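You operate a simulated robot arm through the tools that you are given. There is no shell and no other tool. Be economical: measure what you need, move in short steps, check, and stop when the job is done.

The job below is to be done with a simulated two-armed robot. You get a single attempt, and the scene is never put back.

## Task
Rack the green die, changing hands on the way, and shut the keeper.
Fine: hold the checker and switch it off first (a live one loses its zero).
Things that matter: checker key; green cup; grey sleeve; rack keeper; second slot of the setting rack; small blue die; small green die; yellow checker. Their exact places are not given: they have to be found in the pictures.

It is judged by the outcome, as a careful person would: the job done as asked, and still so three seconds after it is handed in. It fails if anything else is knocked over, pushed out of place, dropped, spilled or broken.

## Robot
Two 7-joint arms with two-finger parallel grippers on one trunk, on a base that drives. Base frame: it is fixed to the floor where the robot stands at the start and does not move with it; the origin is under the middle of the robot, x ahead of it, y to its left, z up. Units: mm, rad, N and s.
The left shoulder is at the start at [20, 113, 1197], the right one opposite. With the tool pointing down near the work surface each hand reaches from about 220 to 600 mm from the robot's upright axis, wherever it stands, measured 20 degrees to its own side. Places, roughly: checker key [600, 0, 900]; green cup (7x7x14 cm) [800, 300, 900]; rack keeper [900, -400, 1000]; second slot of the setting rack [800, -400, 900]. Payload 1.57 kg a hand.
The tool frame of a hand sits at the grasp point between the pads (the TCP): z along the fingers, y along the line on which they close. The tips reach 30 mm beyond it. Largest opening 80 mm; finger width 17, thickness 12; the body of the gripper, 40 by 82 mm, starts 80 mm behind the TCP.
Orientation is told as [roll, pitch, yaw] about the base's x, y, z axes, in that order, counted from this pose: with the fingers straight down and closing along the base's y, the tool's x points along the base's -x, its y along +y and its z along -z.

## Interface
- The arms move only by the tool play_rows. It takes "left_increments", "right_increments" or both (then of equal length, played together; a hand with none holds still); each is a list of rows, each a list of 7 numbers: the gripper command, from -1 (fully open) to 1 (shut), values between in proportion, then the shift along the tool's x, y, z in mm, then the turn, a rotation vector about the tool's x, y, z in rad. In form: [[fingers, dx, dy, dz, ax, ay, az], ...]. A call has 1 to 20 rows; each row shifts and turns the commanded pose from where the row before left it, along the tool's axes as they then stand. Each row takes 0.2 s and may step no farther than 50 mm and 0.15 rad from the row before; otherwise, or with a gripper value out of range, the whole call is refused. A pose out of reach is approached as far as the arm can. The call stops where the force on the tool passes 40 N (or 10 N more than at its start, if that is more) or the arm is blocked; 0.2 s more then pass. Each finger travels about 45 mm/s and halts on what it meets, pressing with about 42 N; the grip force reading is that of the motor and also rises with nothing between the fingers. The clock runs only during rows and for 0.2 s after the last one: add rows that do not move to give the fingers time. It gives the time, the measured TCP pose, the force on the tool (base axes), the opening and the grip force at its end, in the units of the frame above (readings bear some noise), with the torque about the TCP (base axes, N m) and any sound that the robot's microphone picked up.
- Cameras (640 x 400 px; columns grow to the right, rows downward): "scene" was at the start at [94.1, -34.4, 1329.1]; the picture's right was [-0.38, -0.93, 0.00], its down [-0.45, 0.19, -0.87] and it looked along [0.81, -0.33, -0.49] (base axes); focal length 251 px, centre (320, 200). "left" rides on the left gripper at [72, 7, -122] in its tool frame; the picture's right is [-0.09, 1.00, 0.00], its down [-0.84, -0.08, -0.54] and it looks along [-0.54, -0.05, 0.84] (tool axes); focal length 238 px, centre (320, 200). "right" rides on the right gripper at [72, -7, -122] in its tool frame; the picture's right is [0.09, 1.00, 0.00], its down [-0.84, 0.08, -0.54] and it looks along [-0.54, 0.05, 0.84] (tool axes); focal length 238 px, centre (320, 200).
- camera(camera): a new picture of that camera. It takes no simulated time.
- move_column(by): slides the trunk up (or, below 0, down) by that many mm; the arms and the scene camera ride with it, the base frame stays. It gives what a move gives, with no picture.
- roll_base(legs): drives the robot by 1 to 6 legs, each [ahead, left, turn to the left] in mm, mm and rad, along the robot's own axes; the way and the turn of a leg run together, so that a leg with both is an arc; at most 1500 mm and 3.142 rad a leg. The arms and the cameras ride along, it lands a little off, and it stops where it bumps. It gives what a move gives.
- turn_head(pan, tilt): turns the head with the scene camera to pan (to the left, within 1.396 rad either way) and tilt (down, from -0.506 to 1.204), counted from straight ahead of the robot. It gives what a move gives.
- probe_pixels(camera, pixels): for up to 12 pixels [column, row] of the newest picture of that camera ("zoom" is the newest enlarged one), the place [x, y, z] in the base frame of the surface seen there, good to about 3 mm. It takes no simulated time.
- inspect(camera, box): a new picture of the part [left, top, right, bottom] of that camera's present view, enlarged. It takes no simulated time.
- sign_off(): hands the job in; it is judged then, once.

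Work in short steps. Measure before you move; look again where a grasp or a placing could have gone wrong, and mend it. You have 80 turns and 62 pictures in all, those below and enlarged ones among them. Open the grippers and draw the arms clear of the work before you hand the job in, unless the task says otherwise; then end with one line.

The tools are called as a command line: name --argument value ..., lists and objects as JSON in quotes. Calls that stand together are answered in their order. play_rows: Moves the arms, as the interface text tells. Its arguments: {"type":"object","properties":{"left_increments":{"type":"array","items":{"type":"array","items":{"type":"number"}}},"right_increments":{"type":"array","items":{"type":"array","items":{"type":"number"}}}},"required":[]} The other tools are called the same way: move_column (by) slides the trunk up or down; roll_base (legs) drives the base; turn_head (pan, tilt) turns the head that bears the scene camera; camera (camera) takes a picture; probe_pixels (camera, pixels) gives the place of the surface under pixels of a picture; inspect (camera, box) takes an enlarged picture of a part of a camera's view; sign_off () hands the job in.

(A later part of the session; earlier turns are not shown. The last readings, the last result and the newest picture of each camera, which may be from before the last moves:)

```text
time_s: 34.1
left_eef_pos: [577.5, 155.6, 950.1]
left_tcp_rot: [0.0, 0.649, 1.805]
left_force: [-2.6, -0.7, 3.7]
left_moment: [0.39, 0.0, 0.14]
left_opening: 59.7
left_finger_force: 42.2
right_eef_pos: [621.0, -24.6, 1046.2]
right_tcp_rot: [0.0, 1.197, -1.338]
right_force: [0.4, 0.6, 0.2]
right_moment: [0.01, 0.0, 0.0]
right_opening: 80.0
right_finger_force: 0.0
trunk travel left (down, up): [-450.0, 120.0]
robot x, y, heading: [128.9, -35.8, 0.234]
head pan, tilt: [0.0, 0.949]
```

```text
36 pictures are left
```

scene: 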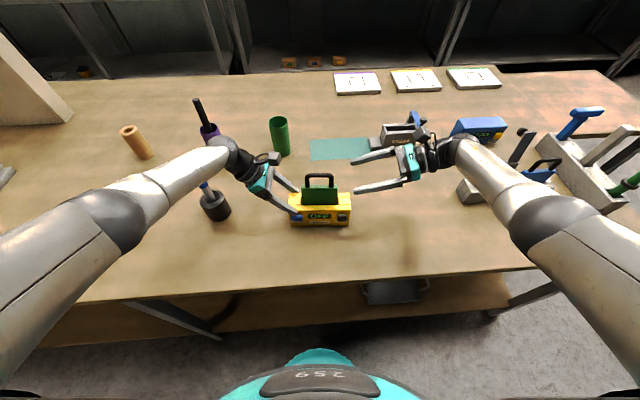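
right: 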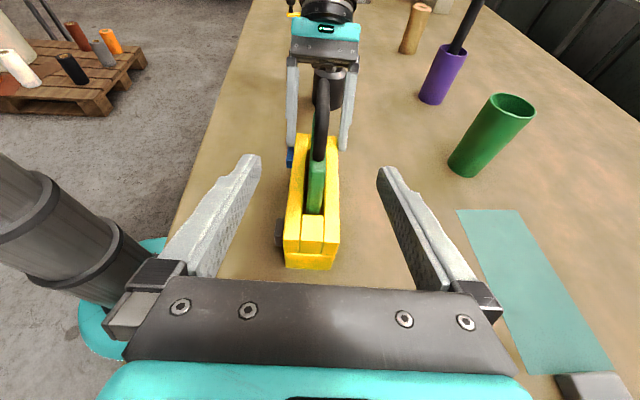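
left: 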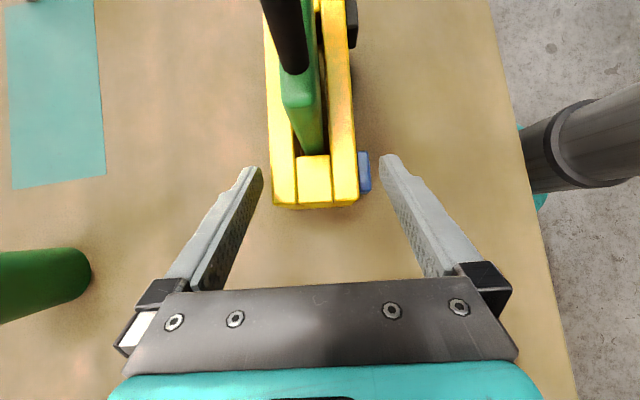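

Well centred. Advance 63 mm along the fingers and close on the right leg.

play_rows --right_increments '[[-1, 0, 0, 22, 0, 0, 0], [-1, 0, 0, 22, 0, 0, 0], [-1, 0, 0, 19, 0, 0, 0], [1, 0, 0, 0, 0, 0, 0], [1, 0, 0, 0, 0, 0, 0], [1, 0, 0, 0, 0, 0, 0], [1, 0, 0, 0, 0, 0, 0], [1, 0, 0, 0, 0, 0, 0]]'

inspect --camera "scene" --box '[260, 150, 400, 240]'

```text
time_s: 35.9
left_eef_pos: [579.2, 155.4, 949.8]
left_tcp_rot: [-0.001, 0.649, 1.805]
left_force: [-2.0, -2.1, 0.0]
left_moment: [-0.22, 0.18, -0.22]
left_opening: 59.6
left_finger_force: 41.2
right_eef_pos: [608.0, 31.7, 1023.0]
right_tcp_rot: [-0.003, 1.198, -1.342]
right_force: [-0.7, 0.4, -0.5]
right_moment: [0.05, 0.0, -0.01]
right_opening: 11.8
right_finger_force: 22.7
trunk travel left (down, up): [-450.0, 120.0]
robot x, y, heading: [129.9, -34.9, 0.235]
head pan, tilt: [0.0, 0.949]
```

```text
4.44 times, centred on (330, 195) of scene
```

zoom: 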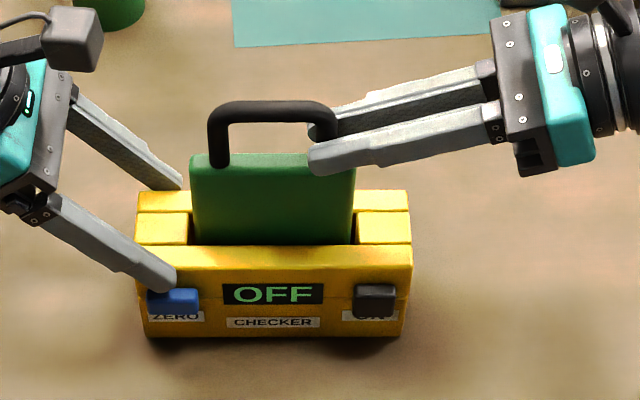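

Gripped (opening 11.8). Let force build, then lift 15 mm straight up and check forces.

play_rows --right_increments '[[1, 0, 0, 0, 0, 0, 0], [1, 0, 0, 0, 0, 0, 0], [1, 4.66, 0, -1.81, 0, 0, 0], [1, 4.66, 0, -1.81, 0, 0, 0], [1, 4.66, 0, -1.81, 0, 0, 0], [1, 0, 0, 0, 0, 0, 0]]'

inspect --camera "scene" --box '[260, 150, 400, 240]'

```text
time_s: 37.3
left_eef_pos: [578.8, 157.8, 949.9]
left_tcp_rot: [-0.001, 0.65, 1.805]
left_force: [-0.7, -1.1, 0.8]
left_moment: [-0.05, 0.11, 0.09]
left_opening: 59.5
left_finger_force: 41.9
right_eef_pos: [607.9, 31.1, 1038.0]
right_tcp_rot: [-0.007, 1.196, -1.346]
right_force: [-0.2, 0.4, -4.2]
right_moment: [-0.19, -0.04, -0.03]
right_opening: 11.5
right_finger_force: 28.8
trunk travel left (down, up): [-450.0, 120.0]
robot x, y, heading: [129.0, -36.3, 0.231]
head pan, tilt: [0.0, 0.949]
```

```text
4.44 times, centred on (330, 195) of scene
```

zoom: 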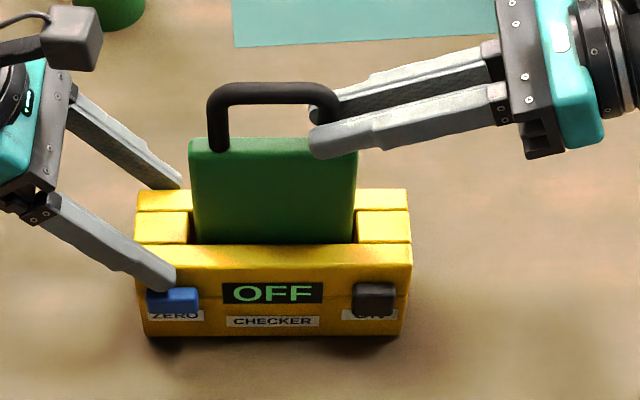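

Die lifts cleanly (weight ~4 N). Lift 110 mm more.

play_rows --right_increments '[[1, 13.98, 0, -5.43, 0, 0, 0], [1, 13.98, 0, -5.43, 0, 0, 0], [1, 18.64, 0, -7.24, 0, 0, 0], [1, 18.64, 0, -7.24, 0, 0, 0], [1, 18.64, 0, -7.24, 0, 0, 0], [1, 18.64, 0, -7.24, 0, 0, 0], [1, 0, 0, 0, 0, 0, 0]]'

camera --camera "scene"

```text
time_s: 38.9
left_eef_pos: [578.2, 157.0, 951.3]
left_tcp_rot: [-0.002, 0.65, 1.806]
left_force: [-0.1, 2.1, 2.0]
left_moment: [0.12, -0.05, 0.2]
left_opening: 59.4
left_finger_force: 42.0
right_eef_pos: [609.6, 32.3, 1148.2]
right_tcp_rot: [-0.004, 1.197, -1.343]
right_force: [1.1, 0.3, -3.9]
right_moment: [-0.24, -0.08, 0.02]
right_opening: 11.7
right_finger_force: 28.6
trunk travel left (down, up): [-450.0, 120.0]
robot x, y, heading: [130.5, -33.7, 0.236]
head pan, tilt: [0.0, 0.949]
```

```text
33 pictures are left
```

scene: 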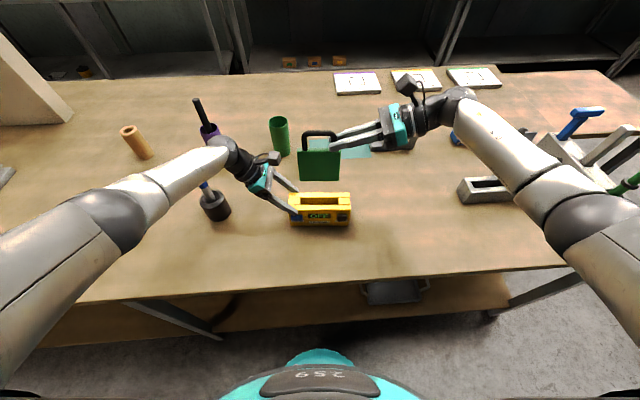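

Die fully out at ~125 mm lift. Release the checker with the left hand, retract, rise, reduce lean to 0.4 and come to a pre-grasp above the handle's left part.

play_rows --left_increments '[[-1, 0, 0, 0, 0, 0, 0], [-1, 0, 0, 0, 0, 0, 0], [-1, 0, 0, 0, 0, 0, 0], [-1, 0, 0, -30, 0, 0, 0], [-1, 0, 0, -30, 0, 0, 0], [-1, 24.3, 0, -32, 0, 0, 0], [-1, 24.3, 0, -32, 0, 0, 0], [-1, 24.3, 0, -32, 0, 0, 0], [-1, 24.3, 0, -32, 0, 0, 0], [-1, 24.3, 0, -32, 0, 0, 0], [-1, 24.3, 0, -32, 0, 0, 0], [-1, 0, 0, 0, 0, -0.125, 0], [-1, 0, 0, 0, 0, -0.125, 0], [-1, 0, 0, 0, 0, 0, 0]]'

turn_head --pan 0.0 --tilt 0.7

camera --camera "scene"

```text
time_s: 41.9
left_eef_pos: [570.6, 192.3, 1238.9]
left_tcp_rot: [0.001, 0.396, 1.804]
left_force: [0.1, -0.8, -0.1]
left_moment: [0.03, 0.01, -0.02]
left_opening: 80.3
left_finger_force: 0.0
right_eef_pos: [607.0, 32.4, 1148.3]
right_tcp_rot: [-0.005, 1.197, -1.344]
right_force: [0.6, -0.1, -3.5]
right_moment: [-0.22, -0.04, -0.01]
right_opening: 11.6
right_finger_force: 29.6
trunk travel left (down, up): [-450.0, 120.0]
robot x, y, heading: [129.9, -35.0, 0.234]
head pan, tilt: [0.0, 0.949]
```

```text
time_s: 42.6
left_eef_pos: [570.8, 191.3, 1239.0]
left_tcp_rot: [0.0, 0.399, 1.806]
left_force: [0.1, -0.1, -0.5]
left_moment: [-0.01, 0.02, -0.02]
left_opening: 80.0
left_finger_force: 0.0
right_eef_pos: [608.1, 32.8, 1149.4]
right_tcp_rot: [-0.005, 1.197, -1.343]
right_force: [0.3, 0.1, -4.6]
right_moment: [-0.2, -0.02, 0.01]
right_opening: 11.6
right_finger_force: 28.9
trunk travel left (down, up): [-450.0, 120.0]
robot x, y, heading: [128.3, -32.8, 0.237]
head pan, tilt: [0.0, 0.7]
```

```text
32 pictures are left
```

scene: 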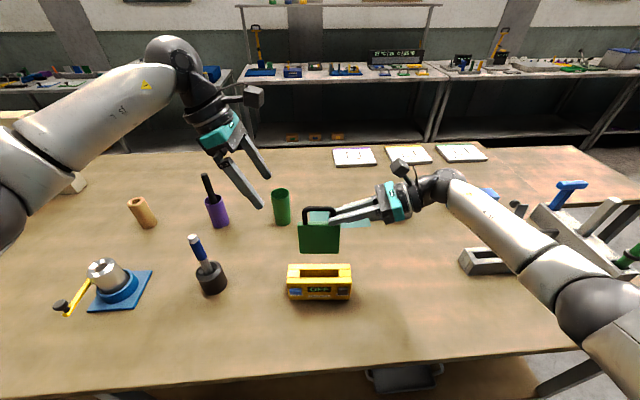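

Probing the held handle and die for the receiving grasp.

inspect --camera "scene" --box '[280, 190, 370, 260]'

probe_pixels --camera "scene" --pixels '[[312, 208.5], [320, 208.5], [328, 208.5], [305, 217], [300, 235], [338, 240], [300, 250]]'

```text
5.71 times, centred on (325, 225) of scene
```

zoom: 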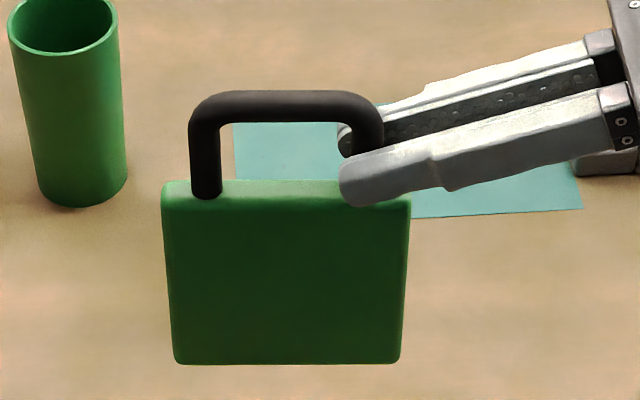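

```text
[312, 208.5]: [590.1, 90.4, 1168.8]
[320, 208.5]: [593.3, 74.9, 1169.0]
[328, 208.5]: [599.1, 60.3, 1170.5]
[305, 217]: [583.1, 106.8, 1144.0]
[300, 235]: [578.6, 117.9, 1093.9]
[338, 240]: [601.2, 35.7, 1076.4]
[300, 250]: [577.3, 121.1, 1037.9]
```

Bar centre z≈1164, plane f≈598.5. Move left 68 right, then slide down along its fingers 66 mm, straddling the bar; check before closing.

play_rows --left_increments '[[-1, 31.3, 0.7, 13.2, 0, 0, 0], [-1, 31.3, 0.7, 13.2, 0, 0, 0], [-1, 0, 0, 22, 0, 0, 0], [-1, 0, 0, 22, 0, 0, 0], [-1, 0, 0, 22, 0, 0, 0], [-1, 0, 0, 0, 0, 0, 0]]'

inspect --camera "scene" --box '[240, 150, 400, 260]'

camera --camera "left"

```text
time_s: 44.0
left_eef_pos: [590.4, 99.1, 1177.8]
left_tcp_rot: [-0.002, 0.4, 1.804]
left_force: [-0.1, -0.4, -0.2]
left_moment: [-0.01, 0.0, 0.01]
left_opening: 80.1
left_finger_force: 0.0
right_eef_pos: [608.3, 32.2, 1148.6]
right_tcp_rot: [-0.005, 1.197, -1.343]
right_force: [-0.2, 0.5, -4.1]
right_moment: [-0.23, -0.06, 0.02]
right_opening: 11.4
right_finger_force: 28.9
trunk travel left (down, up): [-450.0, 120.0]
robot x, y, heading: [133.0, -37.8, 0.233]
head pan, tilt: [0.0, 0.7]
```

```text
3.64 times, centred on (320, 205) of scene
```

zoom: 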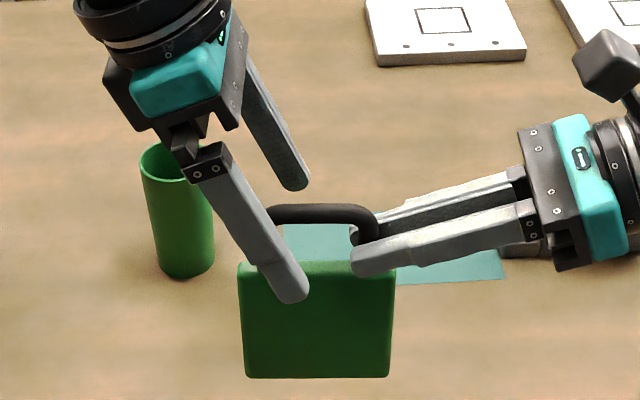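

```text
29 pictures are left
```

left: 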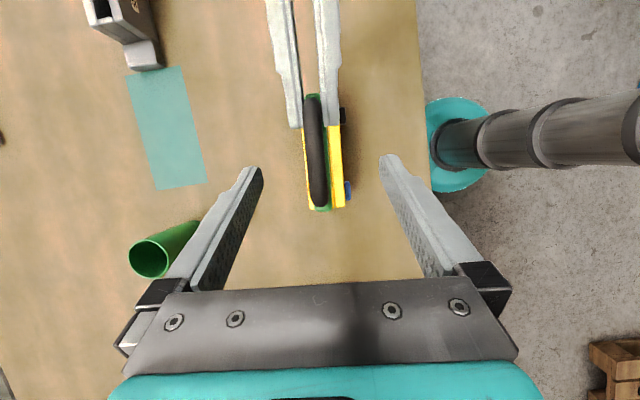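

Bar is centred between the left fingers (column 318). Close the left hand.

play_rows --left_increments '[[1, 0, 0, 0, 0, 0, 0], [1, 0, 0, 0, 0, 0, 0], [1, 0, 0, 0, 0, 0, 0], [1, 0, 0, 0, 0, 0, 0], [1, 0, 0, 0, 0, 0, 0], [1, 0, 0, 0, 0, 0, 0], [1, 0, 0, 0, 0, 0, 0]]'

inspect --camera "scene" --box '[240, 150, 400, 260]'

```text
time_s: 45.6
left_eef_pos: [590.1, 100.9, 1179.1]
left_tcp_rot: [-0.001, 0.4, 1.806]
left_force: [6.2, 0.6, 1.2]
left_moment: [0.09, -0.12, 0.31]
left_opening: 11.7
left_finger_force: 29.2
right_eef_pos: [607.6, 32.7, 1148.1]
right_tcp_rot: [-0.007, 1.198, -1.343]
right_force: [-6.6, -1.5, -2.3]
right_moment: [-0.11, -0.08, 0.18]
right_opening: 11.1
right_finger_force: 28.8
trunk travel left (down, up): [-450.0, 120.0]
robot x, y, heading: [127.3, -34.3, 0.235]
head pan, tilt: [0.0, 0.7]
```

```text
3.64 times, centred on (320, 205) of scene
```

zoom: 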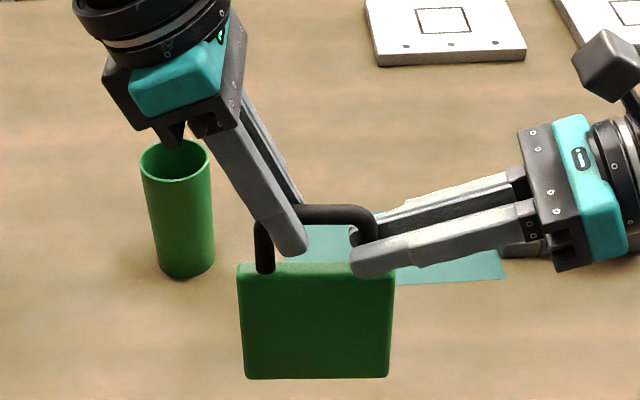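

Both hands hold; now open the right and draw it back along its fingers.

play_rows --right_increments '[[-0.4, 0, 0, 0, 0, 0, 0], [-0.4, 0, 0, 0, 0, 0, 0], [-0.4, 0, 0, 0, 0, 0, 0], [-0.4, 0, 0, -20, 0, 0, 0], [-0.4, 0, 0, -35, 0, 0, 0], [-0.4, 0, 0, -35, 0, 0, 0], [-0.4, 0, 0, -35, 0, 0, 0]]'

camera --camera "scene"

```text
time_s: 47.2
left_eef_pos: [591.1, 99.7, 1177.7]
left_tcp_rot: [0.001, 0.4, 1.805]
left_force: [0.0, 0.0, 0.2]
left_moment: [0.13, -0.01, 0.01]
left_opening: 11.7
left_finger_force: 29.3
right_eef_pos: [634.5, -81.6, 1194.4]
right_tcp_rot: [-0.005, 1.199, -1.342]
right_force: [0.0, -0.1, 0.4]
right_moment: [0.0, -0.01, 0.0]
right_opening: 56.2
right_finger_force: 0.1
trunk travel left (down, up): [-450.0, 120.0]
robot x, y, heading: [131.9, -35.4, 0.234]
head pan, tilt: [0.0, 0.7]
```

```text
27 pictures are left
```

scene: 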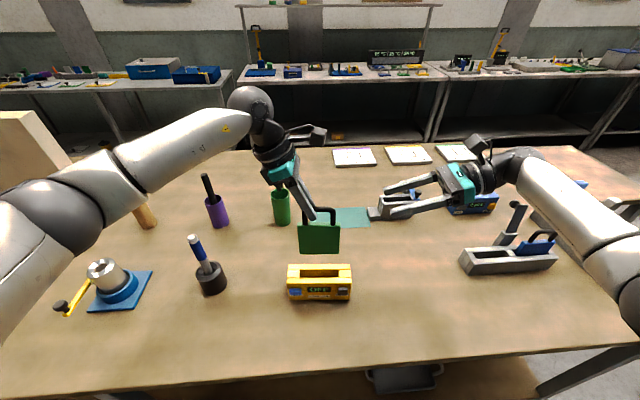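

The die hangs from the left hand alone. Tuck the right hand in (lean back to 0, draw back 150), and check base–table clearance via the left camera.

play_rows --right_increments '[[-0.4, 0, -18, 0, 0, -0.15, 0], [-0.4, 0, -18, 0, 0, -0.15, 0], [-0.4, 0, -18, 0, 0, -0.15, 0], [-0.4, 0, -18, 0, 0, -0.15, 0], [-0.4, 0, -18, 0, 0, -0.15, 0], [-0.4, 0, -18, 0, 0, -0.15, 0], [-0.4, 0, -18, 0, 0, -0.15, 0], [-0.4, 0, -18, 0, 0, -0.15, 0]]'

camera --camera "left"

probe_pixels --camera "left" --pixels '[[430, 150], [432, 130], [436, 110], [412, 120], [450, 180], [440, 170]]'

```text
time_s: 49.0
left_eef_pos: [590.0, 100.8, 1177.0]
left_tcp_rot: [0.0, 0.401, 1.807]
left_force: [0.4, 0.1, 0.2]
left_moment: [0.09, 0.04, 0.04]
left_opening: 11.9
left_finger_force: 29.2
right_eef_pos: [494.6, -115.2, 1195.6]
right_tcp_rot: [0.0, -0.005, -1.341]
right_force: [-0.7, -0.4, 0.2]
right_moment: [-0.01, 0.02, -0.02]
right_opening: 56.0
right_finger_force: 0.0
trunk travel left (down, up): [-450.0, 120.0]
robot x, y, heading: [132.2, -32.6, 0.234]
head pan, tilt: [0.0, 0.7]
```

```text
26 pictures are left
```

left: 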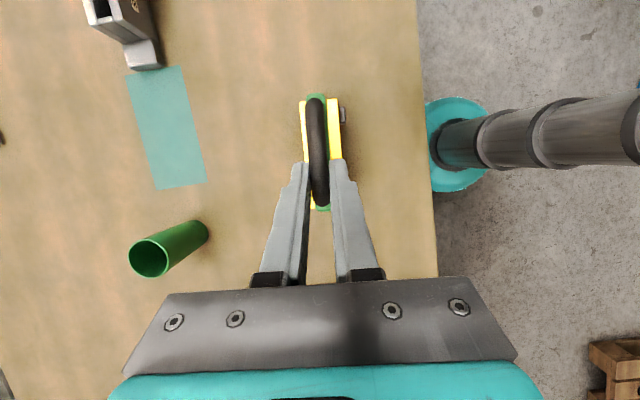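

```text
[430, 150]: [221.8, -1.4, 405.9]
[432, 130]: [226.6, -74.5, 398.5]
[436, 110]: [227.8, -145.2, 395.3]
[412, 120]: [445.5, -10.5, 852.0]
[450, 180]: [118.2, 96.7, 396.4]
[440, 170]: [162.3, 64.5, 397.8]
```

Base front has room (ring radius ~130, shelf edge 300 ahead). Drive right 505, then look at the rack before going forward.

roll_base --legs '[[0, -505, 0]]'

camera --camera "scene"

```text
time_s: 52.0
left_eef_pos: [707.8, -394.5, 1176.6]
left_tcp_rot: [0.001, 0.398, 1.8]
left_force: [0.3, 0.6, 0.5]
left_moment: [0.11, 0.01, 0.03]
left_opening: 11.6
left_finger_force: 29.7
right_eef_pos: [611.9, -609.5, 1194.5]
right_tcp_rot: [-0.001, -0.002, -1.345]
right_force: [0.2, -0.3, -0.4]
right_moment: [0.0, -0.02, -0.01]
right_opening: 56.0
right_finger_force: 0.1
trunk travel left (down, up): [-450.0, 120.0]
robot x, y, heading: [250.3, -525.3, 0.233]
head pan, tilt: [0.0, 0.7]
```

```text
25 pictures are left
```

scene: 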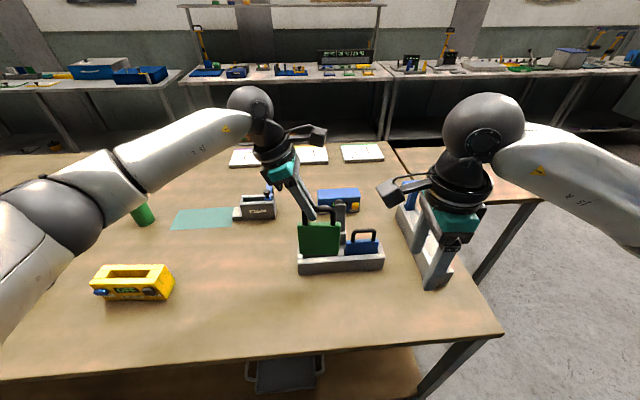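

Rack is right below/ahead. Looking with the left camera to locate slot and keeper.

camera --camera "left"

inspect --camera "scene" --box '[285, 190, 395, 280]'

```text
24 pictures are left
```

left: 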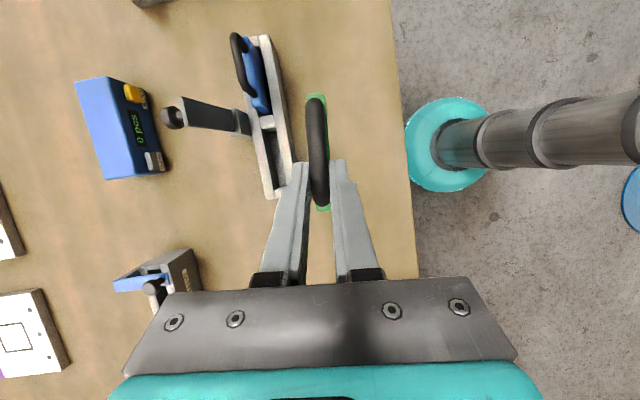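

```text
4.44 times, centred on (340, 235) of scene
```

zoom: 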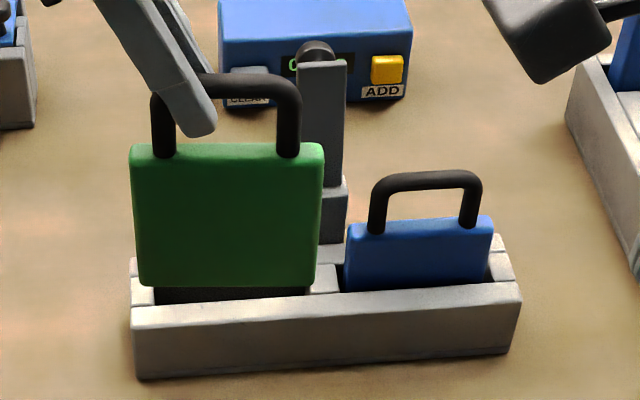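

Slot 2 is the open left one behind the die; keeper stands at its right end. Probing the edges.

probe_pixels --camera "zoom" --pixels '[[142, 270], [143, 292], [136, 318], [225, 310], [312, 285], [335, 270], [345, 270], [420, 300], [500, 270], [340, 190], [322, 130], [316, 52]]'

probe_pixels --camera "left" --pixels '[[268, 192], [264, 180], [287, 170], [262, 150], [267, 122], [282, 122], [240, 122], [190, 108], [170, 117], [276, 183], [280, 135], [250, 55]]'

```text
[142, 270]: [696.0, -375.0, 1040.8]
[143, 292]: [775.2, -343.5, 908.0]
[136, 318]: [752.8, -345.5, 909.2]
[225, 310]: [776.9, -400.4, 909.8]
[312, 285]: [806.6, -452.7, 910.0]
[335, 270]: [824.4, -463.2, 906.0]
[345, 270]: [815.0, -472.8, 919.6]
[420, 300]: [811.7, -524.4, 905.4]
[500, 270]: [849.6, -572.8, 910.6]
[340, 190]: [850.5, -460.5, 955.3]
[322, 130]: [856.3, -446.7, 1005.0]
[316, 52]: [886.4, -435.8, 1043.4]
```

```text
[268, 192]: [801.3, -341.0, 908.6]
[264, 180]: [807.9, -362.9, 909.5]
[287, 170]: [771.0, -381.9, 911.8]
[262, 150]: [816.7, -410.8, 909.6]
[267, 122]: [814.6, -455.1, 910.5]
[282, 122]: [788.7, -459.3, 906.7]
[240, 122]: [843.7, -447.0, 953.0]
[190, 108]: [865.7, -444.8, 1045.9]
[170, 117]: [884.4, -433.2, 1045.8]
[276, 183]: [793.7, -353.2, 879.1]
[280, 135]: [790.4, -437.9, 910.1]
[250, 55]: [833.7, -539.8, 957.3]
```

Zooming the left camera on the slot for precise width and ends.

inspect --camera "left" --box '[220, 100, 340, 210]'

```text
3.64 times, centred on (280, 155) of left
```

zoom: 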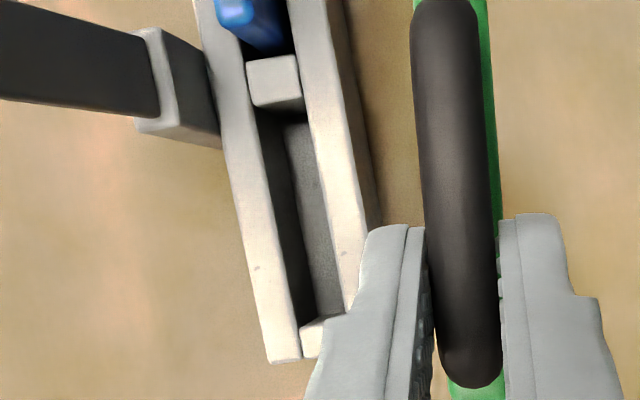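

probe_pixels --camera "zoom" --pixels '[[254, 115], [232, 130], [311, 115], [338, 120], [276, 86], [276, 66], [280, 250], [257, 250], [343, 230], [362, 220], [312, 345], [318, 330]]'

```text
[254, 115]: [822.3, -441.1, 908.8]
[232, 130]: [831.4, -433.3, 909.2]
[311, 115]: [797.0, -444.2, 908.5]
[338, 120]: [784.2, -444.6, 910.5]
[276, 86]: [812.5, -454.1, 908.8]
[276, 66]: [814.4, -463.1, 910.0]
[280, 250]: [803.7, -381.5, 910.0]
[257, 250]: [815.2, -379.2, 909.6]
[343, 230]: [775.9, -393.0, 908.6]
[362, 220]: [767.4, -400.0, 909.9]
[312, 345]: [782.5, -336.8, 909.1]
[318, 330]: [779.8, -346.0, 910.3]
```

Measuring rack yaw with a long baseline on its front face and the blue die.

probe_pixels --camera "scene" --pixels '[[299.8, 265], [310, 264.5], [320, 263.5], [340, 262], [360, 260.5], [372, 259.5], [382, 258.5], [300.5, 271], [340, 269], [381, 266.5], [350, 246], [376, 245]]'

```text
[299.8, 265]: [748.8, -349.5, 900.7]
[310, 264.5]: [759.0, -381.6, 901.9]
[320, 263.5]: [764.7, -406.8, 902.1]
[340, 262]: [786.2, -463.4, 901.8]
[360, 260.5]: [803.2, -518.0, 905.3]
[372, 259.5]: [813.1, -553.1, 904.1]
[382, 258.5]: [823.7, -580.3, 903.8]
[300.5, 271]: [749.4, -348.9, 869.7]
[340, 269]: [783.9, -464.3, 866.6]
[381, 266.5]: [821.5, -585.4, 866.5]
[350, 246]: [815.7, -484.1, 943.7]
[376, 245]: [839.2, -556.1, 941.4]
```

Rack yaw ≈0.305 rad. Measuring the hung die's own yaw and position.

probe_pixels --camera "scene" --pixels '[[301, 230], [338, 230], [302, 240], [337.5, 240], [302.5, 250], [336.5, 250], [320, 240], [301.5, 222.8], [337.5, 223.2], [303, 253], [336, 253.5], [320, 253.5]]'

```text
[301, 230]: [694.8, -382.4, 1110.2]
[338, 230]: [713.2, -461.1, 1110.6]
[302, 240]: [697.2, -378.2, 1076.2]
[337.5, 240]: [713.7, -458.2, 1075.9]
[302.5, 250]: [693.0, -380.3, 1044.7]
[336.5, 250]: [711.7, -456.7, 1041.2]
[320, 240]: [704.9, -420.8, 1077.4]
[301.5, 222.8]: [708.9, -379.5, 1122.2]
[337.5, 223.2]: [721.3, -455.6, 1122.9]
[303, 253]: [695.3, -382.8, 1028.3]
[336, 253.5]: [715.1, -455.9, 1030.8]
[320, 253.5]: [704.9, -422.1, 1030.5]
```

Die yaw is 0.234, level and vertical. Drive forward 60 so the slot sits comfortably within left reach, then yaw the hand by +0.07.

roll_base --legs '[[60, 0, 0]]'

play_rows --left_increments '[[1, 0, 0, 0, 0.0136, 0, -0.0322], [1, 0, 0, 0, 0.0136, 0, -0.0322], [1, 0, 0, 0, 0, 0, 0]]'

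```text
time_s: 53.0
left_eef_pos: [767.2, -380.8, 1177.3]
left_tcp_rot: [0.0, 0.398, 1.801]
left_force: [0.7, 0.4, -1.4]
left_moment: [0.09, 0.04, -0.03]
left_opening: 11.6
left_finger_force: 28.9
right_eef_pos: [670.9, -594.4, 1194.4]
right_tcp_rot: [-0.003, -0.002, -1.344]
right_force: [1.8, -0.1, 0.6]
right_moment: [-0.02, 0.04, -0.01]
right_opening: 55.9
right_finger_force: 0.0
trunk travel left (down, up): [-450.0, 120.0]
robot x, y, heading: [305.0, -511.7, 0.236]
head pan, tilt: [0.0, 0.7]
```

```text
time_s: 53.8
left_eef_pos: [764.3, -381.8, 1176.8]
left_tcp_rot: [-0.002, 0.397, 1.871]
left_force: [-0.3, 0.0, -0.2]
left_moment: [0.08, 0.03, 0.02]
left_opening: 11.8
left_finger_force: 29.3
right_eef_pos: [668.6, -595.1, 1194.5]
right_tcp_rot: [-0.002, -0.002, -1.344]
right_force: [-0.2, -1.0, 0.4]
right_moment: [-0.04, 0.0, -0.01]
right_opening: 55.8
right_finger_force: 0.0
trunk travel left (down, up): [-450.0, 120.0]
robot x, y, heading: [303.6, -513.8, 0.225]
head pan, tilt: [0.0, 0.7]
```

Bring the die over the slot (25 mm forward, ~92 down) leaving ~25 mm above the rack, and check.

play_rows --left_increments '[[1, -8, -6, 21.5, 0, 0, 0], [1, -8, -6, 21.5, 0, 0, 0], [1, -8, -6, 21.5, 0, 0, 0], [1, -8, -7, 21.5, 0, 0, 0], [1, 0, 0, 0, 0, 0, 0]]'

turn_head --pan 0.1 --tilt 0.9

inspect --camera "scene" --box '[260, 130, 420, 230]'

inspect --camera "left" --box '[240, 20, 400, 220]'

```text
time_s: 55.0
left_eef_pos: [790.4, -377.6, 1085.6]
left_tcp_rot: [0.0, 0.398, 1.869]
left_force: [-0.1, 0.1, 0.6]
left_moment: [0.06, 0.03, 0.01]
left_opening: 11.8
left_finger_force: 29.1
right_eef_pos: [669.3, -595.2, 1194.1]
right_tcp_rot: [-0.001, -0.001, -1.343]
right_force: [0.0, 0.2, -0.4]
right_moment: [-0.01, 0.0, -0.03]
right_opening: 55.9
right_finger_force: 0.0
trunk travel left (down, up): [-450.0, 120.0]
robot x, y, heading: [303.4, -511.4, 0.228]
head pan, tilt: [0.0, 0.7]
```

```text
time_s: 55.7
left_eef_pos: [790.3, -377.5, 1086.3]
left_tcp_rot: [0.001, 0.398, 1.87]
left_force: [-0.1, 0.2, -0.2]
left_moment: [0.11, 0.03, 0.02]
left_opening: 11.8
left_finger_force: 28.3
right_eef_pos: [668.7, -595.4, 1195.4]
right_tcp_rot: [-0.002, -0.001, -1.344]
right_force: [-0.4, 0.7, -0.2]
right_moment: [-0.03, 0.02, 0.04]
right_opening: 55.8
right_finger_force: 0.0
trunk travel left (down, up): [-450.0, 120.0]
robot x, y, heading: [302.1, -510.1, 0.23]
head pan, tilt: [0.099, 0.901]
```

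```text
4.00 times, centred on (340, 180) of scene
```

zoom: 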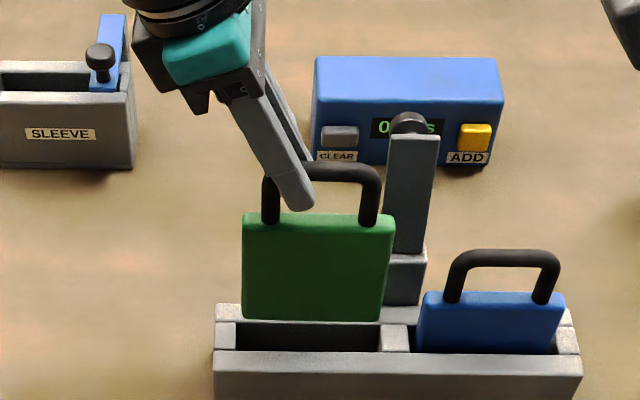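

```text
2.00 times, centred on (320, 120) of left
```

zoom: 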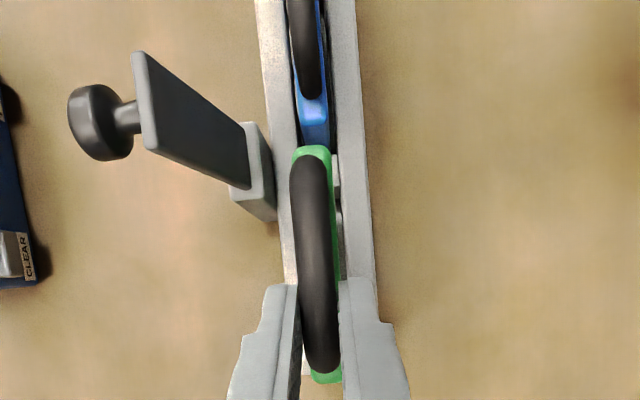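

Die seems aligned along the slot (bottom 246–380 vs slot 237–380 in zoom); checking across by comparing green and blue die faces with fresh probes.

inspect --camera "scene" --box '[260, 130, 420, 230]'

probe_pixels --camera "zoom" --pixels '[[255, 300], [375, 300], [315, 300], [255, 250], [385, 250], [435, 330], [545, 330], [490, 330], [490, 310], [300, 375], [540, 375], [225, 320]]'

```text
4.00 times, centred on (340, 180) of scene
```

zoom: 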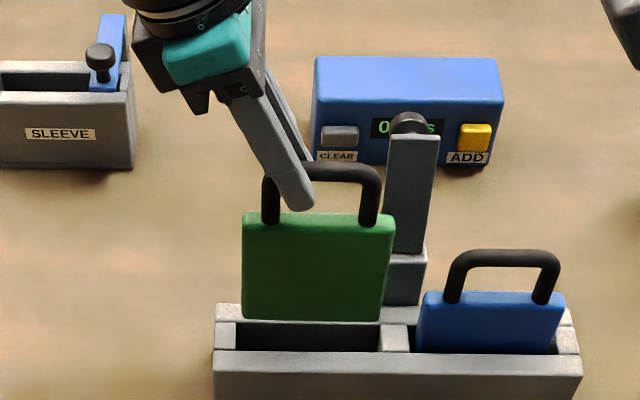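

```text
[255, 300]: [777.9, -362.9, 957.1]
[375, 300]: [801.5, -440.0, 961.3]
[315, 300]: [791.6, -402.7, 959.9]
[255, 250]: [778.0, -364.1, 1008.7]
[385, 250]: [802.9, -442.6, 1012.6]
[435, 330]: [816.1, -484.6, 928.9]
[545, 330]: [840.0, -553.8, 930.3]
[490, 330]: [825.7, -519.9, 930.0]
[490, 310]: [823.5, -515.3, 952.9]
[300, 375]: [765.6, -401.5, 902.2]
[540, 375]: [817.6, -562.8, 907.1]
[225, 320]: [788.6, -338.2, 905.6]
```

Green face fk≈633.3 vs blue 632.8, yaw matches 0.30. Lower gently 40 mm into the slot, watching force.

play_rows --left_increments '[[1, -5.3, 0, 8.6, 0, 0, 0], [1, -3.9, 0, 9.2, 0, 0, 0], [1, -2, 0, 4.6, 0, 0, 0], [1, -2, 0, 4.6, 0, 0, 0], [1, -2, 0, 4.6, 0, 0, 0], [1, -2, 0, 4.6, 0, 0, 0], [1, 0, 0, 0, 0, 0, 0]]'

inspect --camera "scene" --box '[260, 130, 420, 230]'

```text
time_s: 57.3
left_eef_pos: [790.1, -375.4, 1044.8]
left_tcp_rot: [0.0, 0.4, 1.869]
left_force: [0.5, 0.0, 0.2]
left_moment: [0.08, 0.04, 0.01]
left_opening: 11.9
left_finger_force: 29.0
right_eef_pos: [668.2, -594.8, 1195.3]
right_tcp_rot: [-0.001, -0.002, -1.344]
right_force: [-0.8, -0.2, -0.2]
right_moment: [0.0, -0.03, -0.02]
right_opening: 56.0
right_finger_force: 0.0
trunk travel left (down, up): [-450.0, 120.0]
robot x, y, heading: [304.3, -511.9, 0.229]
head pan, tilt: [0.099, 0.901]
```

```text
4.00 times, centred on (340, 180) of scene
```

zoom: 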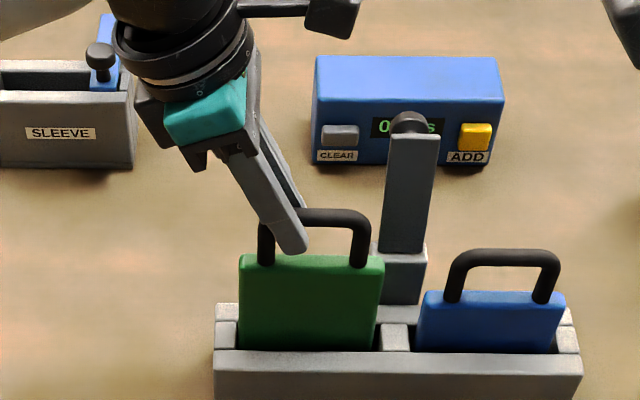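

Die is entering the slot with no force. Continue down 28 mm.

play_rows --left_increments '[[1, -1.6, 0, 3.7, 0, 0, 0], [1, -1.6, 0, 3.7, 0, 0, 0], [1, -1.6, 0, 3.7, 0, 0, 0], [1, -1.6, 0, 3.7, 0, 0, 0], [1, -1.6, 0, 3.7, 0, 0, 0], [1, -1.6, 0, 3.7, 0, 0, 0], [1, -1.6, 0, 3.7, 0, 0, 0], [1, 0, 0, 0, 0, 0, 0]]'

inspect --camera "scene" --box '[260, 130, 420, 230]'

probe_pixels --camera "zoom" --pixels '[[300, 290], [360, 290], [300, 310], [350, 242], [490, 310], [490, 296], [510, 253], [545, 298]]'

```text
time_s: 59.1
left_eef_pos: [790.3, -375.6, 1018.5]
left_tcp_rot: [-0.001, 0.398, 1.87]
left_force: [0.1, -0.2, 0.1]
left_moment: [0.09, 0.03, 0.01]
left_opening: 11.4
left_finger_force: 29.4
right_eef_pos: [669.5, -594.8, 1195.0]
right_tcp_rot: [-0.003, -0.002, -1.344]
right_force: [0.0, 0.2, -0.4]
right_moment: [0.01, -0.02, 0.01]
right_opening: 56.1
right_finger_force: 0.1
trunk travel left (down, up): [-450.0, 120.0]
robot x, y, heading: [305.2, -513.0, 0.226]
head pan, tilt: [0.099, 0.901]
```

```text
4.00 times, centred on (340, 180) of scene
```

zoom: 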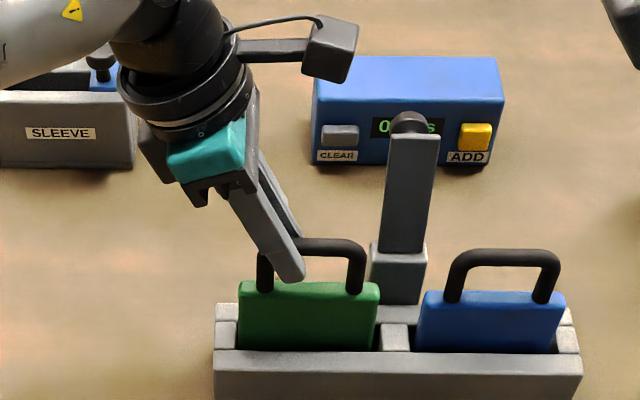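

```text
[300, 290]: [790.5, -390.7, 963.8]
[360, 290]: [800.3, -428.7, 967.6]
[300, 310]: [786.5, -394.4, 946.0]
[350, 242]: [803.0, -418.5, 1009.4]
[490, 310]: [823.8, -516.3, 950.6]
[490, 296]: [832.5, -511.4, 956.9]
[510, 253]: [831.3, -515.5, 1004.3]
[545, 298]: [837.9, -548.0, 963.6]
```

Green top ~6 mm above blue's; continue in 1.5 mm steps until it bottoms.

play_rows --left_increments '[[1, -0.6, 0, 1.4, 0, 0, 0], [1, -0.6, 0, 1.4, 0, 0, 0], [1, -0.6, 0, 1.4, 0, 0, 0], [1, -0.6, 0, 1.4, 0, 0, 0], [1, 0, 0, 0, 0, 0, 0]]'

```text
time_s: 60.3
left_eef_pos: [789.2, -374.8, 1010.6]
left_tcp_rot: [0.0, 0.399, 1.87]
left_force: [0.2, -0.8, 0.3]
left_moment: [0.1, 0.01, -0.01]
left_opening: 11.6
left_finger_force: 28.8
right_eef_pos: [669.1, -594.5, 1195.7]
right_tcp_rot: [-0.003, -0.001, -1.344]
right_force: [-0.3, 0.2, 1.1]
right_moment: [0.0, 0.0, 0.0]
right_opening: 56.2
right_finger_force: 0.0
trunk travel left (down, up): [-450.0, 120.0]
robot x, y, heading: [305.5, -512.6, 0.225]
head pan, tilt: [0.099, 0.901]
```

No contact yet; three more 1 mm steps.

play_rows --left_increments '[[1, -0.4, 0, 0.92, 0, 0, 0], [1, -0.4, 0, 0.92, 0, 0, 0], [1, -0.4, 0, 0.92, 0, 0, 0], [1, 0, 0, 0, 0, 0, 0]]'

inspect --camera "scene" --box '[260, 130, 420, 230]'

probe_pixels --camera "zoom" --pixels '[[260, 290], [300, 300], [360, 297], [350, 249], [330, 249], [500, 253], [480, 254], [490, 298], [545, 298], [450, 300]]'

```text
time_s: 61.3
left_eef_pos: [789.2, -374.5, 1010.2]
left_tcp_rot: [-0.006, 0.401, 1.869]
left_force: [-1.2, 2.6, 13.9]
left_moment: [0.69, 0.17, -0.02]
left_opening: 12.0
left_finger_force: 29.1
right_eef_pos: [666.9, -595.4, 1196.3]
right_tcp_rot: [-0.001, -0.001, -1.344]
right_force: [-0.1, -0.8, 0.3]
right_moment: [0.02, -0.02, -0.02]
right_opening: 55.7
right_finger_force: 0.0
trunk travel left (down, up): [-450.0, 120.0]
robot x, y, heading: [308.6, -513.5, 0.23]
head pan, tilt: [0.099, 0.901]
```

```text
4.00 times, centred on (340, 180) of scene
```

zoom: 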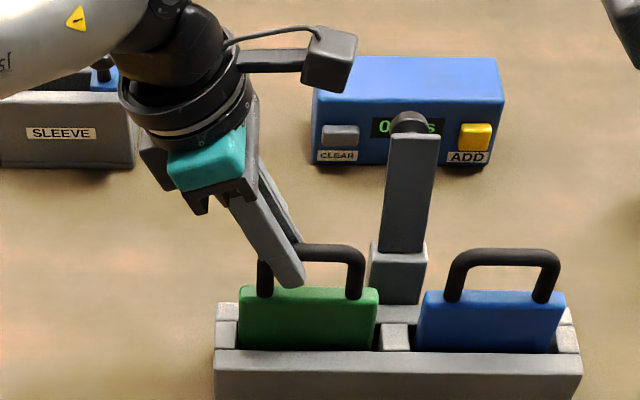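

```text
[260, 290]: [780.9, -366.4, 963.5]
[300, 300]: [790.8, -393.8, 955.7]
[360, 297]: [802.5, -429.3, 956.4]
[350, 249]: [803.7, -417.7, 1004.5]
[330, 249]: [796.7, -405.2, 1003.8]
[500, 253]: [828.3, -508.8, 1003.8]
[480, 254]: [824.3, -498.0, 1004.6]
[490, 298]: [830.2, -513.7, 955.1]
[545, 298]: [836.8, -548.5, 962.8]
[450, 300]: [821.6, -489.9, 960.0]
```

Seated: 14 N floor reaction and handle tops match (1004). Open the left hand and retract along its fingers, then up.

play_rows --left_increments '[[-0.2, 0, 0, 0, 0, 0, 0], [-0.2, 0, 0, 0, 0, 0, 0], [-0.2, 0, 0, 0, 0, 0, 0], [-0.2, 0, 0, -20, 0, 0, 0], [-0.2, 0, 0, -40, 0, 0, 0], [-0.2, 0, 0, -45, 0, 0, 0], [-0.2, 0, 0, -45, 0, 0, 0], [-0.2, 0, 0, -45, 0, 0, 0]]'

camera --camera "scene"

inspect --camera "scene" --box '[280, 120, 420, 230]'

```text
time_s: 63.1
left_eef_pos: [765.2, -301.8, 1189.4]
left_tcp_rot: [0.0, 0.399, 1.869]
left_force: [0.0, -0.5, -0.6]
left_moment: [-0.01, -0.01, 0.01]
left_opening: 47.9
left_finger_force: 0.1
right_eef_pos: [668.6, -595.0, 1196.0]
right_tcp_rot: [-0.002, -0.001, -1.343]
right_force: [0.0, -0.4, -1.0]
right_moment: [0.0, -0.01, 0.0]
right_opening: 56.2
right_finger_force: 0.0
trunk travel left (down, up): [-450.0, 120.0]
robot x, y, heading: [303.2, -509.6, 0.227]
head pan, tilt: [0.099, 0.901]
```

```text
15 pictures are left
```

scene: 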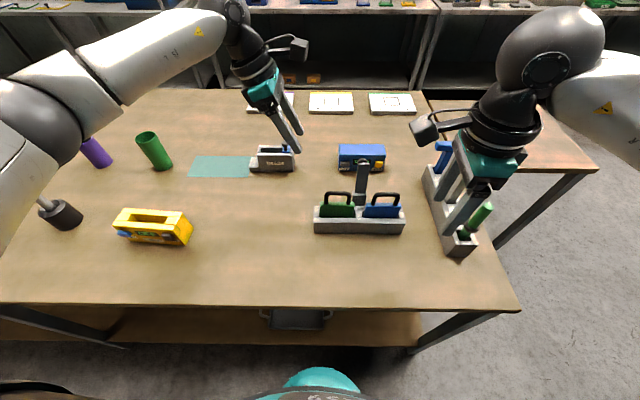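

```text
3.64 times, centred on (350, 175) of scene
```

zoom: 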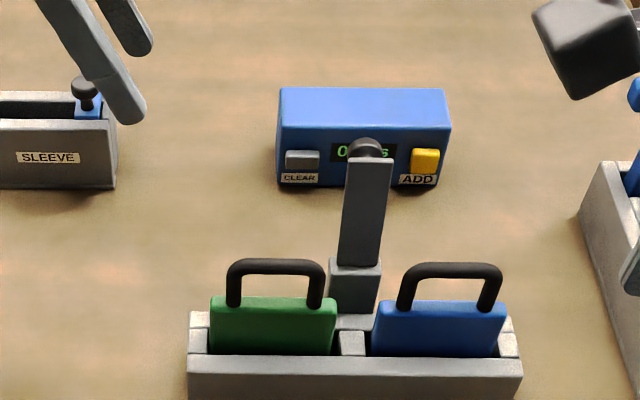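

Green die racked and left hand clear. Next the keeper: draw the left hand back, close the right hand, and drive forward 55 so the right hand can reach behind the knob.

play_rows --left_increments '[[-0.2, -10, 40, -10, 0, 0, 0], [-0.2, -10, 40, -10, 0, 0, 0], [-0.2, -10, 40, -10, 0, 0, 0], [-0.2, -10, 40, -10, 0, 0, 0]]' --right_increments '[[1, 0, 0, 0, 0, 0, 0], [1, 0, 0, 0, 0, 0, 0], [1, 0, 0, 0, 0, 0, 0], [1, 0, 0, 0, 0, 0, 0]]'

probe_pixels --camera "zoom" --pixels '[[365, 145], [366, 155], [368, 175], [360, 240], [345, 262], [375, 262], [355, 280], [440, 95], [440, 120], [350, 172], [388, 172], [300, 95]]'

roll_base --legs '[[55, 0, 0]]'

```text
time_s: 64.1
left_eef_pos: [597.5, -298.9, 1209.4]
left_tcp_rot: [-0.001, 0.398, 1.87]
left_force: [0.1, 0.0, 0.1]
left_moment: [0.0, 0.01, -0.01]
left_opening: 48.1
left_finger_force: 0.1
right_eef_pos: [668.2, -595.6, 1195.0]
right_tcp_rot: [0.001, 0.0, -1.345]
right_force: [-0.4, 0.0, -0.1]
right_moment: [0.01, -0.02, 0.02]
right_opening: 0.2
right_finger_force: 17.7
trunk travel left (down, up): [-450.0, 120.0]
robot x, y, heading: [306.6, -509.6, 0.221]
head pan, tilt: [0.099, 0.901]
```

```text
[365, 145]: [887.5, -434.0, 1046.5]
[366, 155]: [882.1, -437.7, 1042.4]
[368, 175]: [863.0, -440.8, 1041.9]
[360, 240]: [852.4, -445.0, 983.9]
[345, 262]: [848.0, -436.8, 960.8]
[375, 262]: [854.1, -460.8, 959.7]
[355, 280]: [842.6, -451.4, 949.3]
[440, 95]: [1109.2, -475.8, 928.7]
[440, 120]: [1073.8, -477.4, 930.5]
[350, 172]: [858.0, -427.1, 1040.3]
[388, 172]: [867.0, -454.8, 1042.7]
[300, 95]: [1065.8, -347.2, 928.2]
```

```text
time_s: 65.1
left_eef_pos: [654.4, -286.7, 1208.0]
left_tcp_rot: [0.001, 0.397, 1.87]
left_force: [0.6, 0.4, 0.6]
left_moment: [0.02, 0.08, -0.02]
left_opening: 48.0
left_finger_force: 0.0
right_eef_pos: [723.2, -582.8, 1195.7]
right_tcp_rot: [-0.005, -0.002, -1.345]
right_force: [0.8, 0.9, -0.3]
right_moment: [-0.02, 0.03, 0.01]
right_opening: 0.0
right_finger_force: 21.4
trunk travel left (down, up): [-450.0, 120.0]
robot x, y, heading: [356.2, -505.0, 0.226]
head pan, tilt: [0.099, 0.901]
```

Blade leans back ~14°, 30 mm wide, knob back near fk≈725, z≈1046. Move the closed right hand high to behind the knob.

play_rows --right_increments '[[1, 18.5, 37.3, 0, 0, 0, 0], [1, 18.5, 37.3, 0, 0, 0, 0], [1, 18.5, 37.3, 0, 0, 0, 0], [1, 18.5, 37.3, 0, 0, 0, 0], [1, 18.5, 37.3, 0, 0, 0, 0], [1, 18.5, 37.5, 0, 0, 0, 0], [1, 0, 0, 35, 0, 0, 0], [1, 0, 0, 35, 0, 0, 0], [1, 0, 0, 0, 0, 0, 0]]'

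inspect --camera "scene" --box '[260, 110, 420, 240]'

```text
time_s: 67.1
left_eef_pos: [651.7, -288.7, 1208.9]
left_tcp_rot: [-0.003, 0.398, 1.87]
left_force: [-0.8, -0.1, -0.7]
left_moment: [-0.01, 0.01, 0.0]
left_opening: 48.1
left_finger_force: 0.1
right_eef_pos: [915.9, -424.3, 1126.0]
right_tcp_rot: [0.0, -0.002, -1.343]
right_force: [0.1, 0.0, -0.2]
right_moment: [0.04, 0.01, -0.02]
right_opening: 0.1
right_finger_force: 21.3
trunk travel left (down, up): [-450.0, 120.0]
robot x, y, heading: [358.0, -500.8, 0.224]
head pan, tilt: [0.099, 0.901]
```

```text
3.08 times, centred on (340, 175) of scene
```

zoom: 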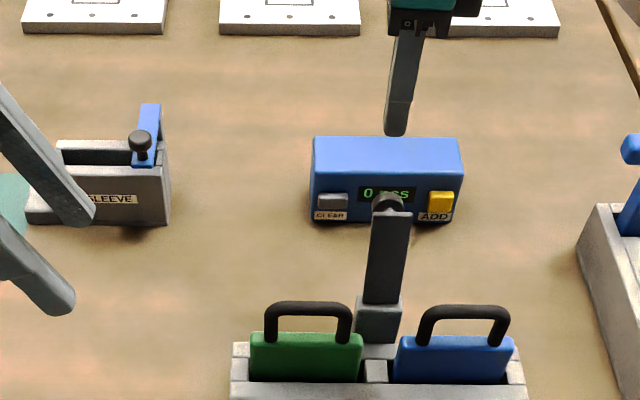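

Finger is lined up behind the knob. Lower 64 mm then pull toward the robot in 8 mm steps.

play_rows --right_increments '[[1, 0, 0, 32, 0, 0, 0], [1, 0, 0, 32, 0, 0, 0], [1, -0.6, -8, 0, 0, 0, 0], [1, -0.6, -8, 0, 0, 0, 0], [1, -0.6, -8, 0, 0, 0, 0], [1, -0.6, -8, 0, 0, 0, 0], [1, -0.6, -8, 0, 0, 0, 0], [1, -0.6, -8, 0, 0, 0, 0], [1, 0, 0, 0, 0, 0, 0]]'

inspect --camera "scene" --box '[260, 110, 420, 240]'

```text
time_s: 69.1
left_eef_pos: [652.0, -286.6, 1209.4]
left_tcp_rot: [-0.001, 0.4, 1.869]
left_force: [-0.2, -0.7, 0.7]
left_moment: [-0.01, -0.01, -0.05]
left_opening: 48.0
left_finger_force: 0.1
right_eef_pos: [861.8, -443.4, 1060.7]
right_tcp_rot: [-0.002, -0.001, -1.344]
right_force: [-0.6, -0.3, -0.4]
right_moment: [0.01, 0.01, -0.01]
right_opening: 0.0
right_finger_force: 21.3
right hand out of reach, approached as far as the arm can: row 2
trunk travel left (down, up): [-450.0, 120.0]
robot x, y, heading: [357.3, -500.2, 0.228]
head pan, tilt: [0.099, 0.901]
```

```text
3.08 times, centred on (340, 175) of scene
```

zoom: 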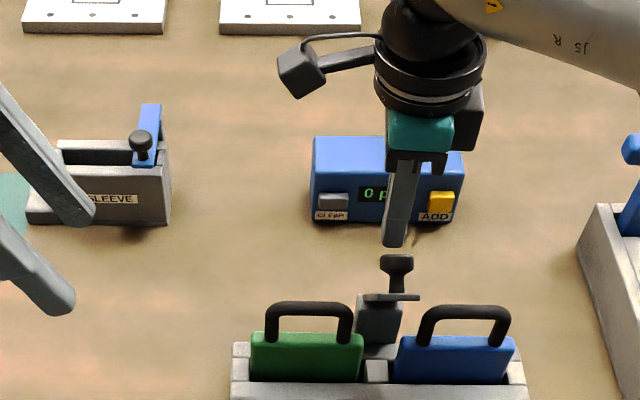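

Lever has swung forward with no force on the finger; probing its present position.

probe_pixels --camera "zoom" --pixels '[[397, 262], [397, 275], [397, 290], [385, 298], [415, 297], [370, 310], [390, 325], [375, 300], [397, 242]]'

```text
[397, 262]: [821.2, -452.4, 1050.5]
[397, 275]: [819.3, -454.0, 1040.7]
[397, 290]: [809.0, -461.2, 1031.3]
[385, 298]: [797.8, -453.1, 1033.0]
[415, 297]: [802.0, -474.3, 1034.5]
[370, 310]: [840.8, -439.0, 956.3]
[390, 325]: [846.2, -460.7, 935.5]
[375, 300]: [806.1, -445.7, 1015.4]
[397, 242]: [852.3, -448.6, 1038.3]
```

Blade is ~30° past vertical and holds by friction. Continue pulling 56 mm.

play_rows --right_increments '[[1, -0.6, -8, 0, 0, 0, 0], [1, -0.6, -8, 0, 0, 0, 0], [1, -0.6, -8, 0, 0, 0, 0], [1, -0.6, -8, 0, 0, 0, 0], [1, -0.6, -8, 0, 0, 0, 0], [1, -0.6, -8, 0, 0, 0, 0], [1, -0.6, -8, 0, 0, 0, 0], [1, 0, 0, 0, 0, 0, 0]]'

inspect --camera "scene" --box '[260, 110, 420, 240]'

```text
time_s: 70.9
left_eef_pos: [651.8, -287.5, 1208.3]
left_tcp_rot: [-0.002, 0.399, 1.87]
left_force: [0.1, -0.1, -0.1]
left_moment: [-0.03, 0.0, -0.01]
left_opening: 48.2
left_finger_force: 0.1
right_eef_pos: [807.9, -460.0, 1059.9]
right_tcp_rot: [-0.003, -0.002, -1.344]
right_force: [-0.6, -0.4, 0.9]
right_moment: [0.01, -0.03, 0.01]
right_opening: 0.1
right_finger_force: 21.5
trunk travel left (down, up): [-450.0, 120.0]
robot x, y, heading: [355.6, -499.0, 0.229]
head pan, tilt: [0.099, 0.901]
```

```text
3.08 times, centred on (340, 175) of scene
```

zoom: 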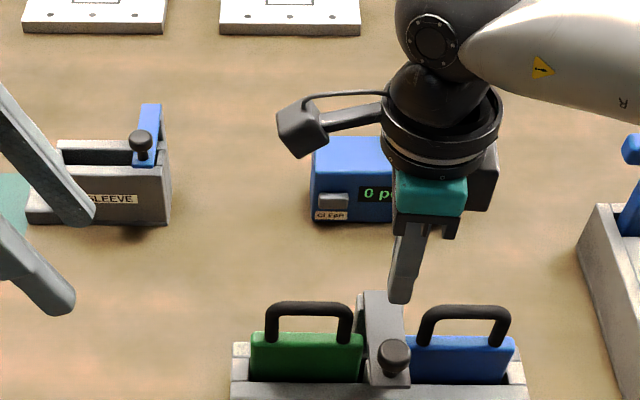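

The lever has come down over the rack with the knob up; probing whether it is fully flat.

probe_pixels --camera "zoom" --pixels '[[376, 298], [378, 325], [375, 345], [374, 378], [405, 380], [395, 350], [395, 345], [340, 340], [425, 345], [368, 385]]'

```text
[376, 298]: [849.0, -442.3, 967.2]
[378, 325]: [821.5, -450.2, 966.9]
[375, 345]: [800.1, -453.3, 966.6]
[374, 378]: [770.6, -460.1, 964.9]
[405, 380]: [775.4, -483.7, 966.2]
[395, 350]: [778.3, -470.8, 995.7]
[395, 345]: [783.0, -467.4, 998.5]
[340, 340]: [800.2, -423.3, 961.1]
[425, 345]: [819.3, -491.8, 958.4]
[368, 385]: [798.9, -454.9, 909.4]
```

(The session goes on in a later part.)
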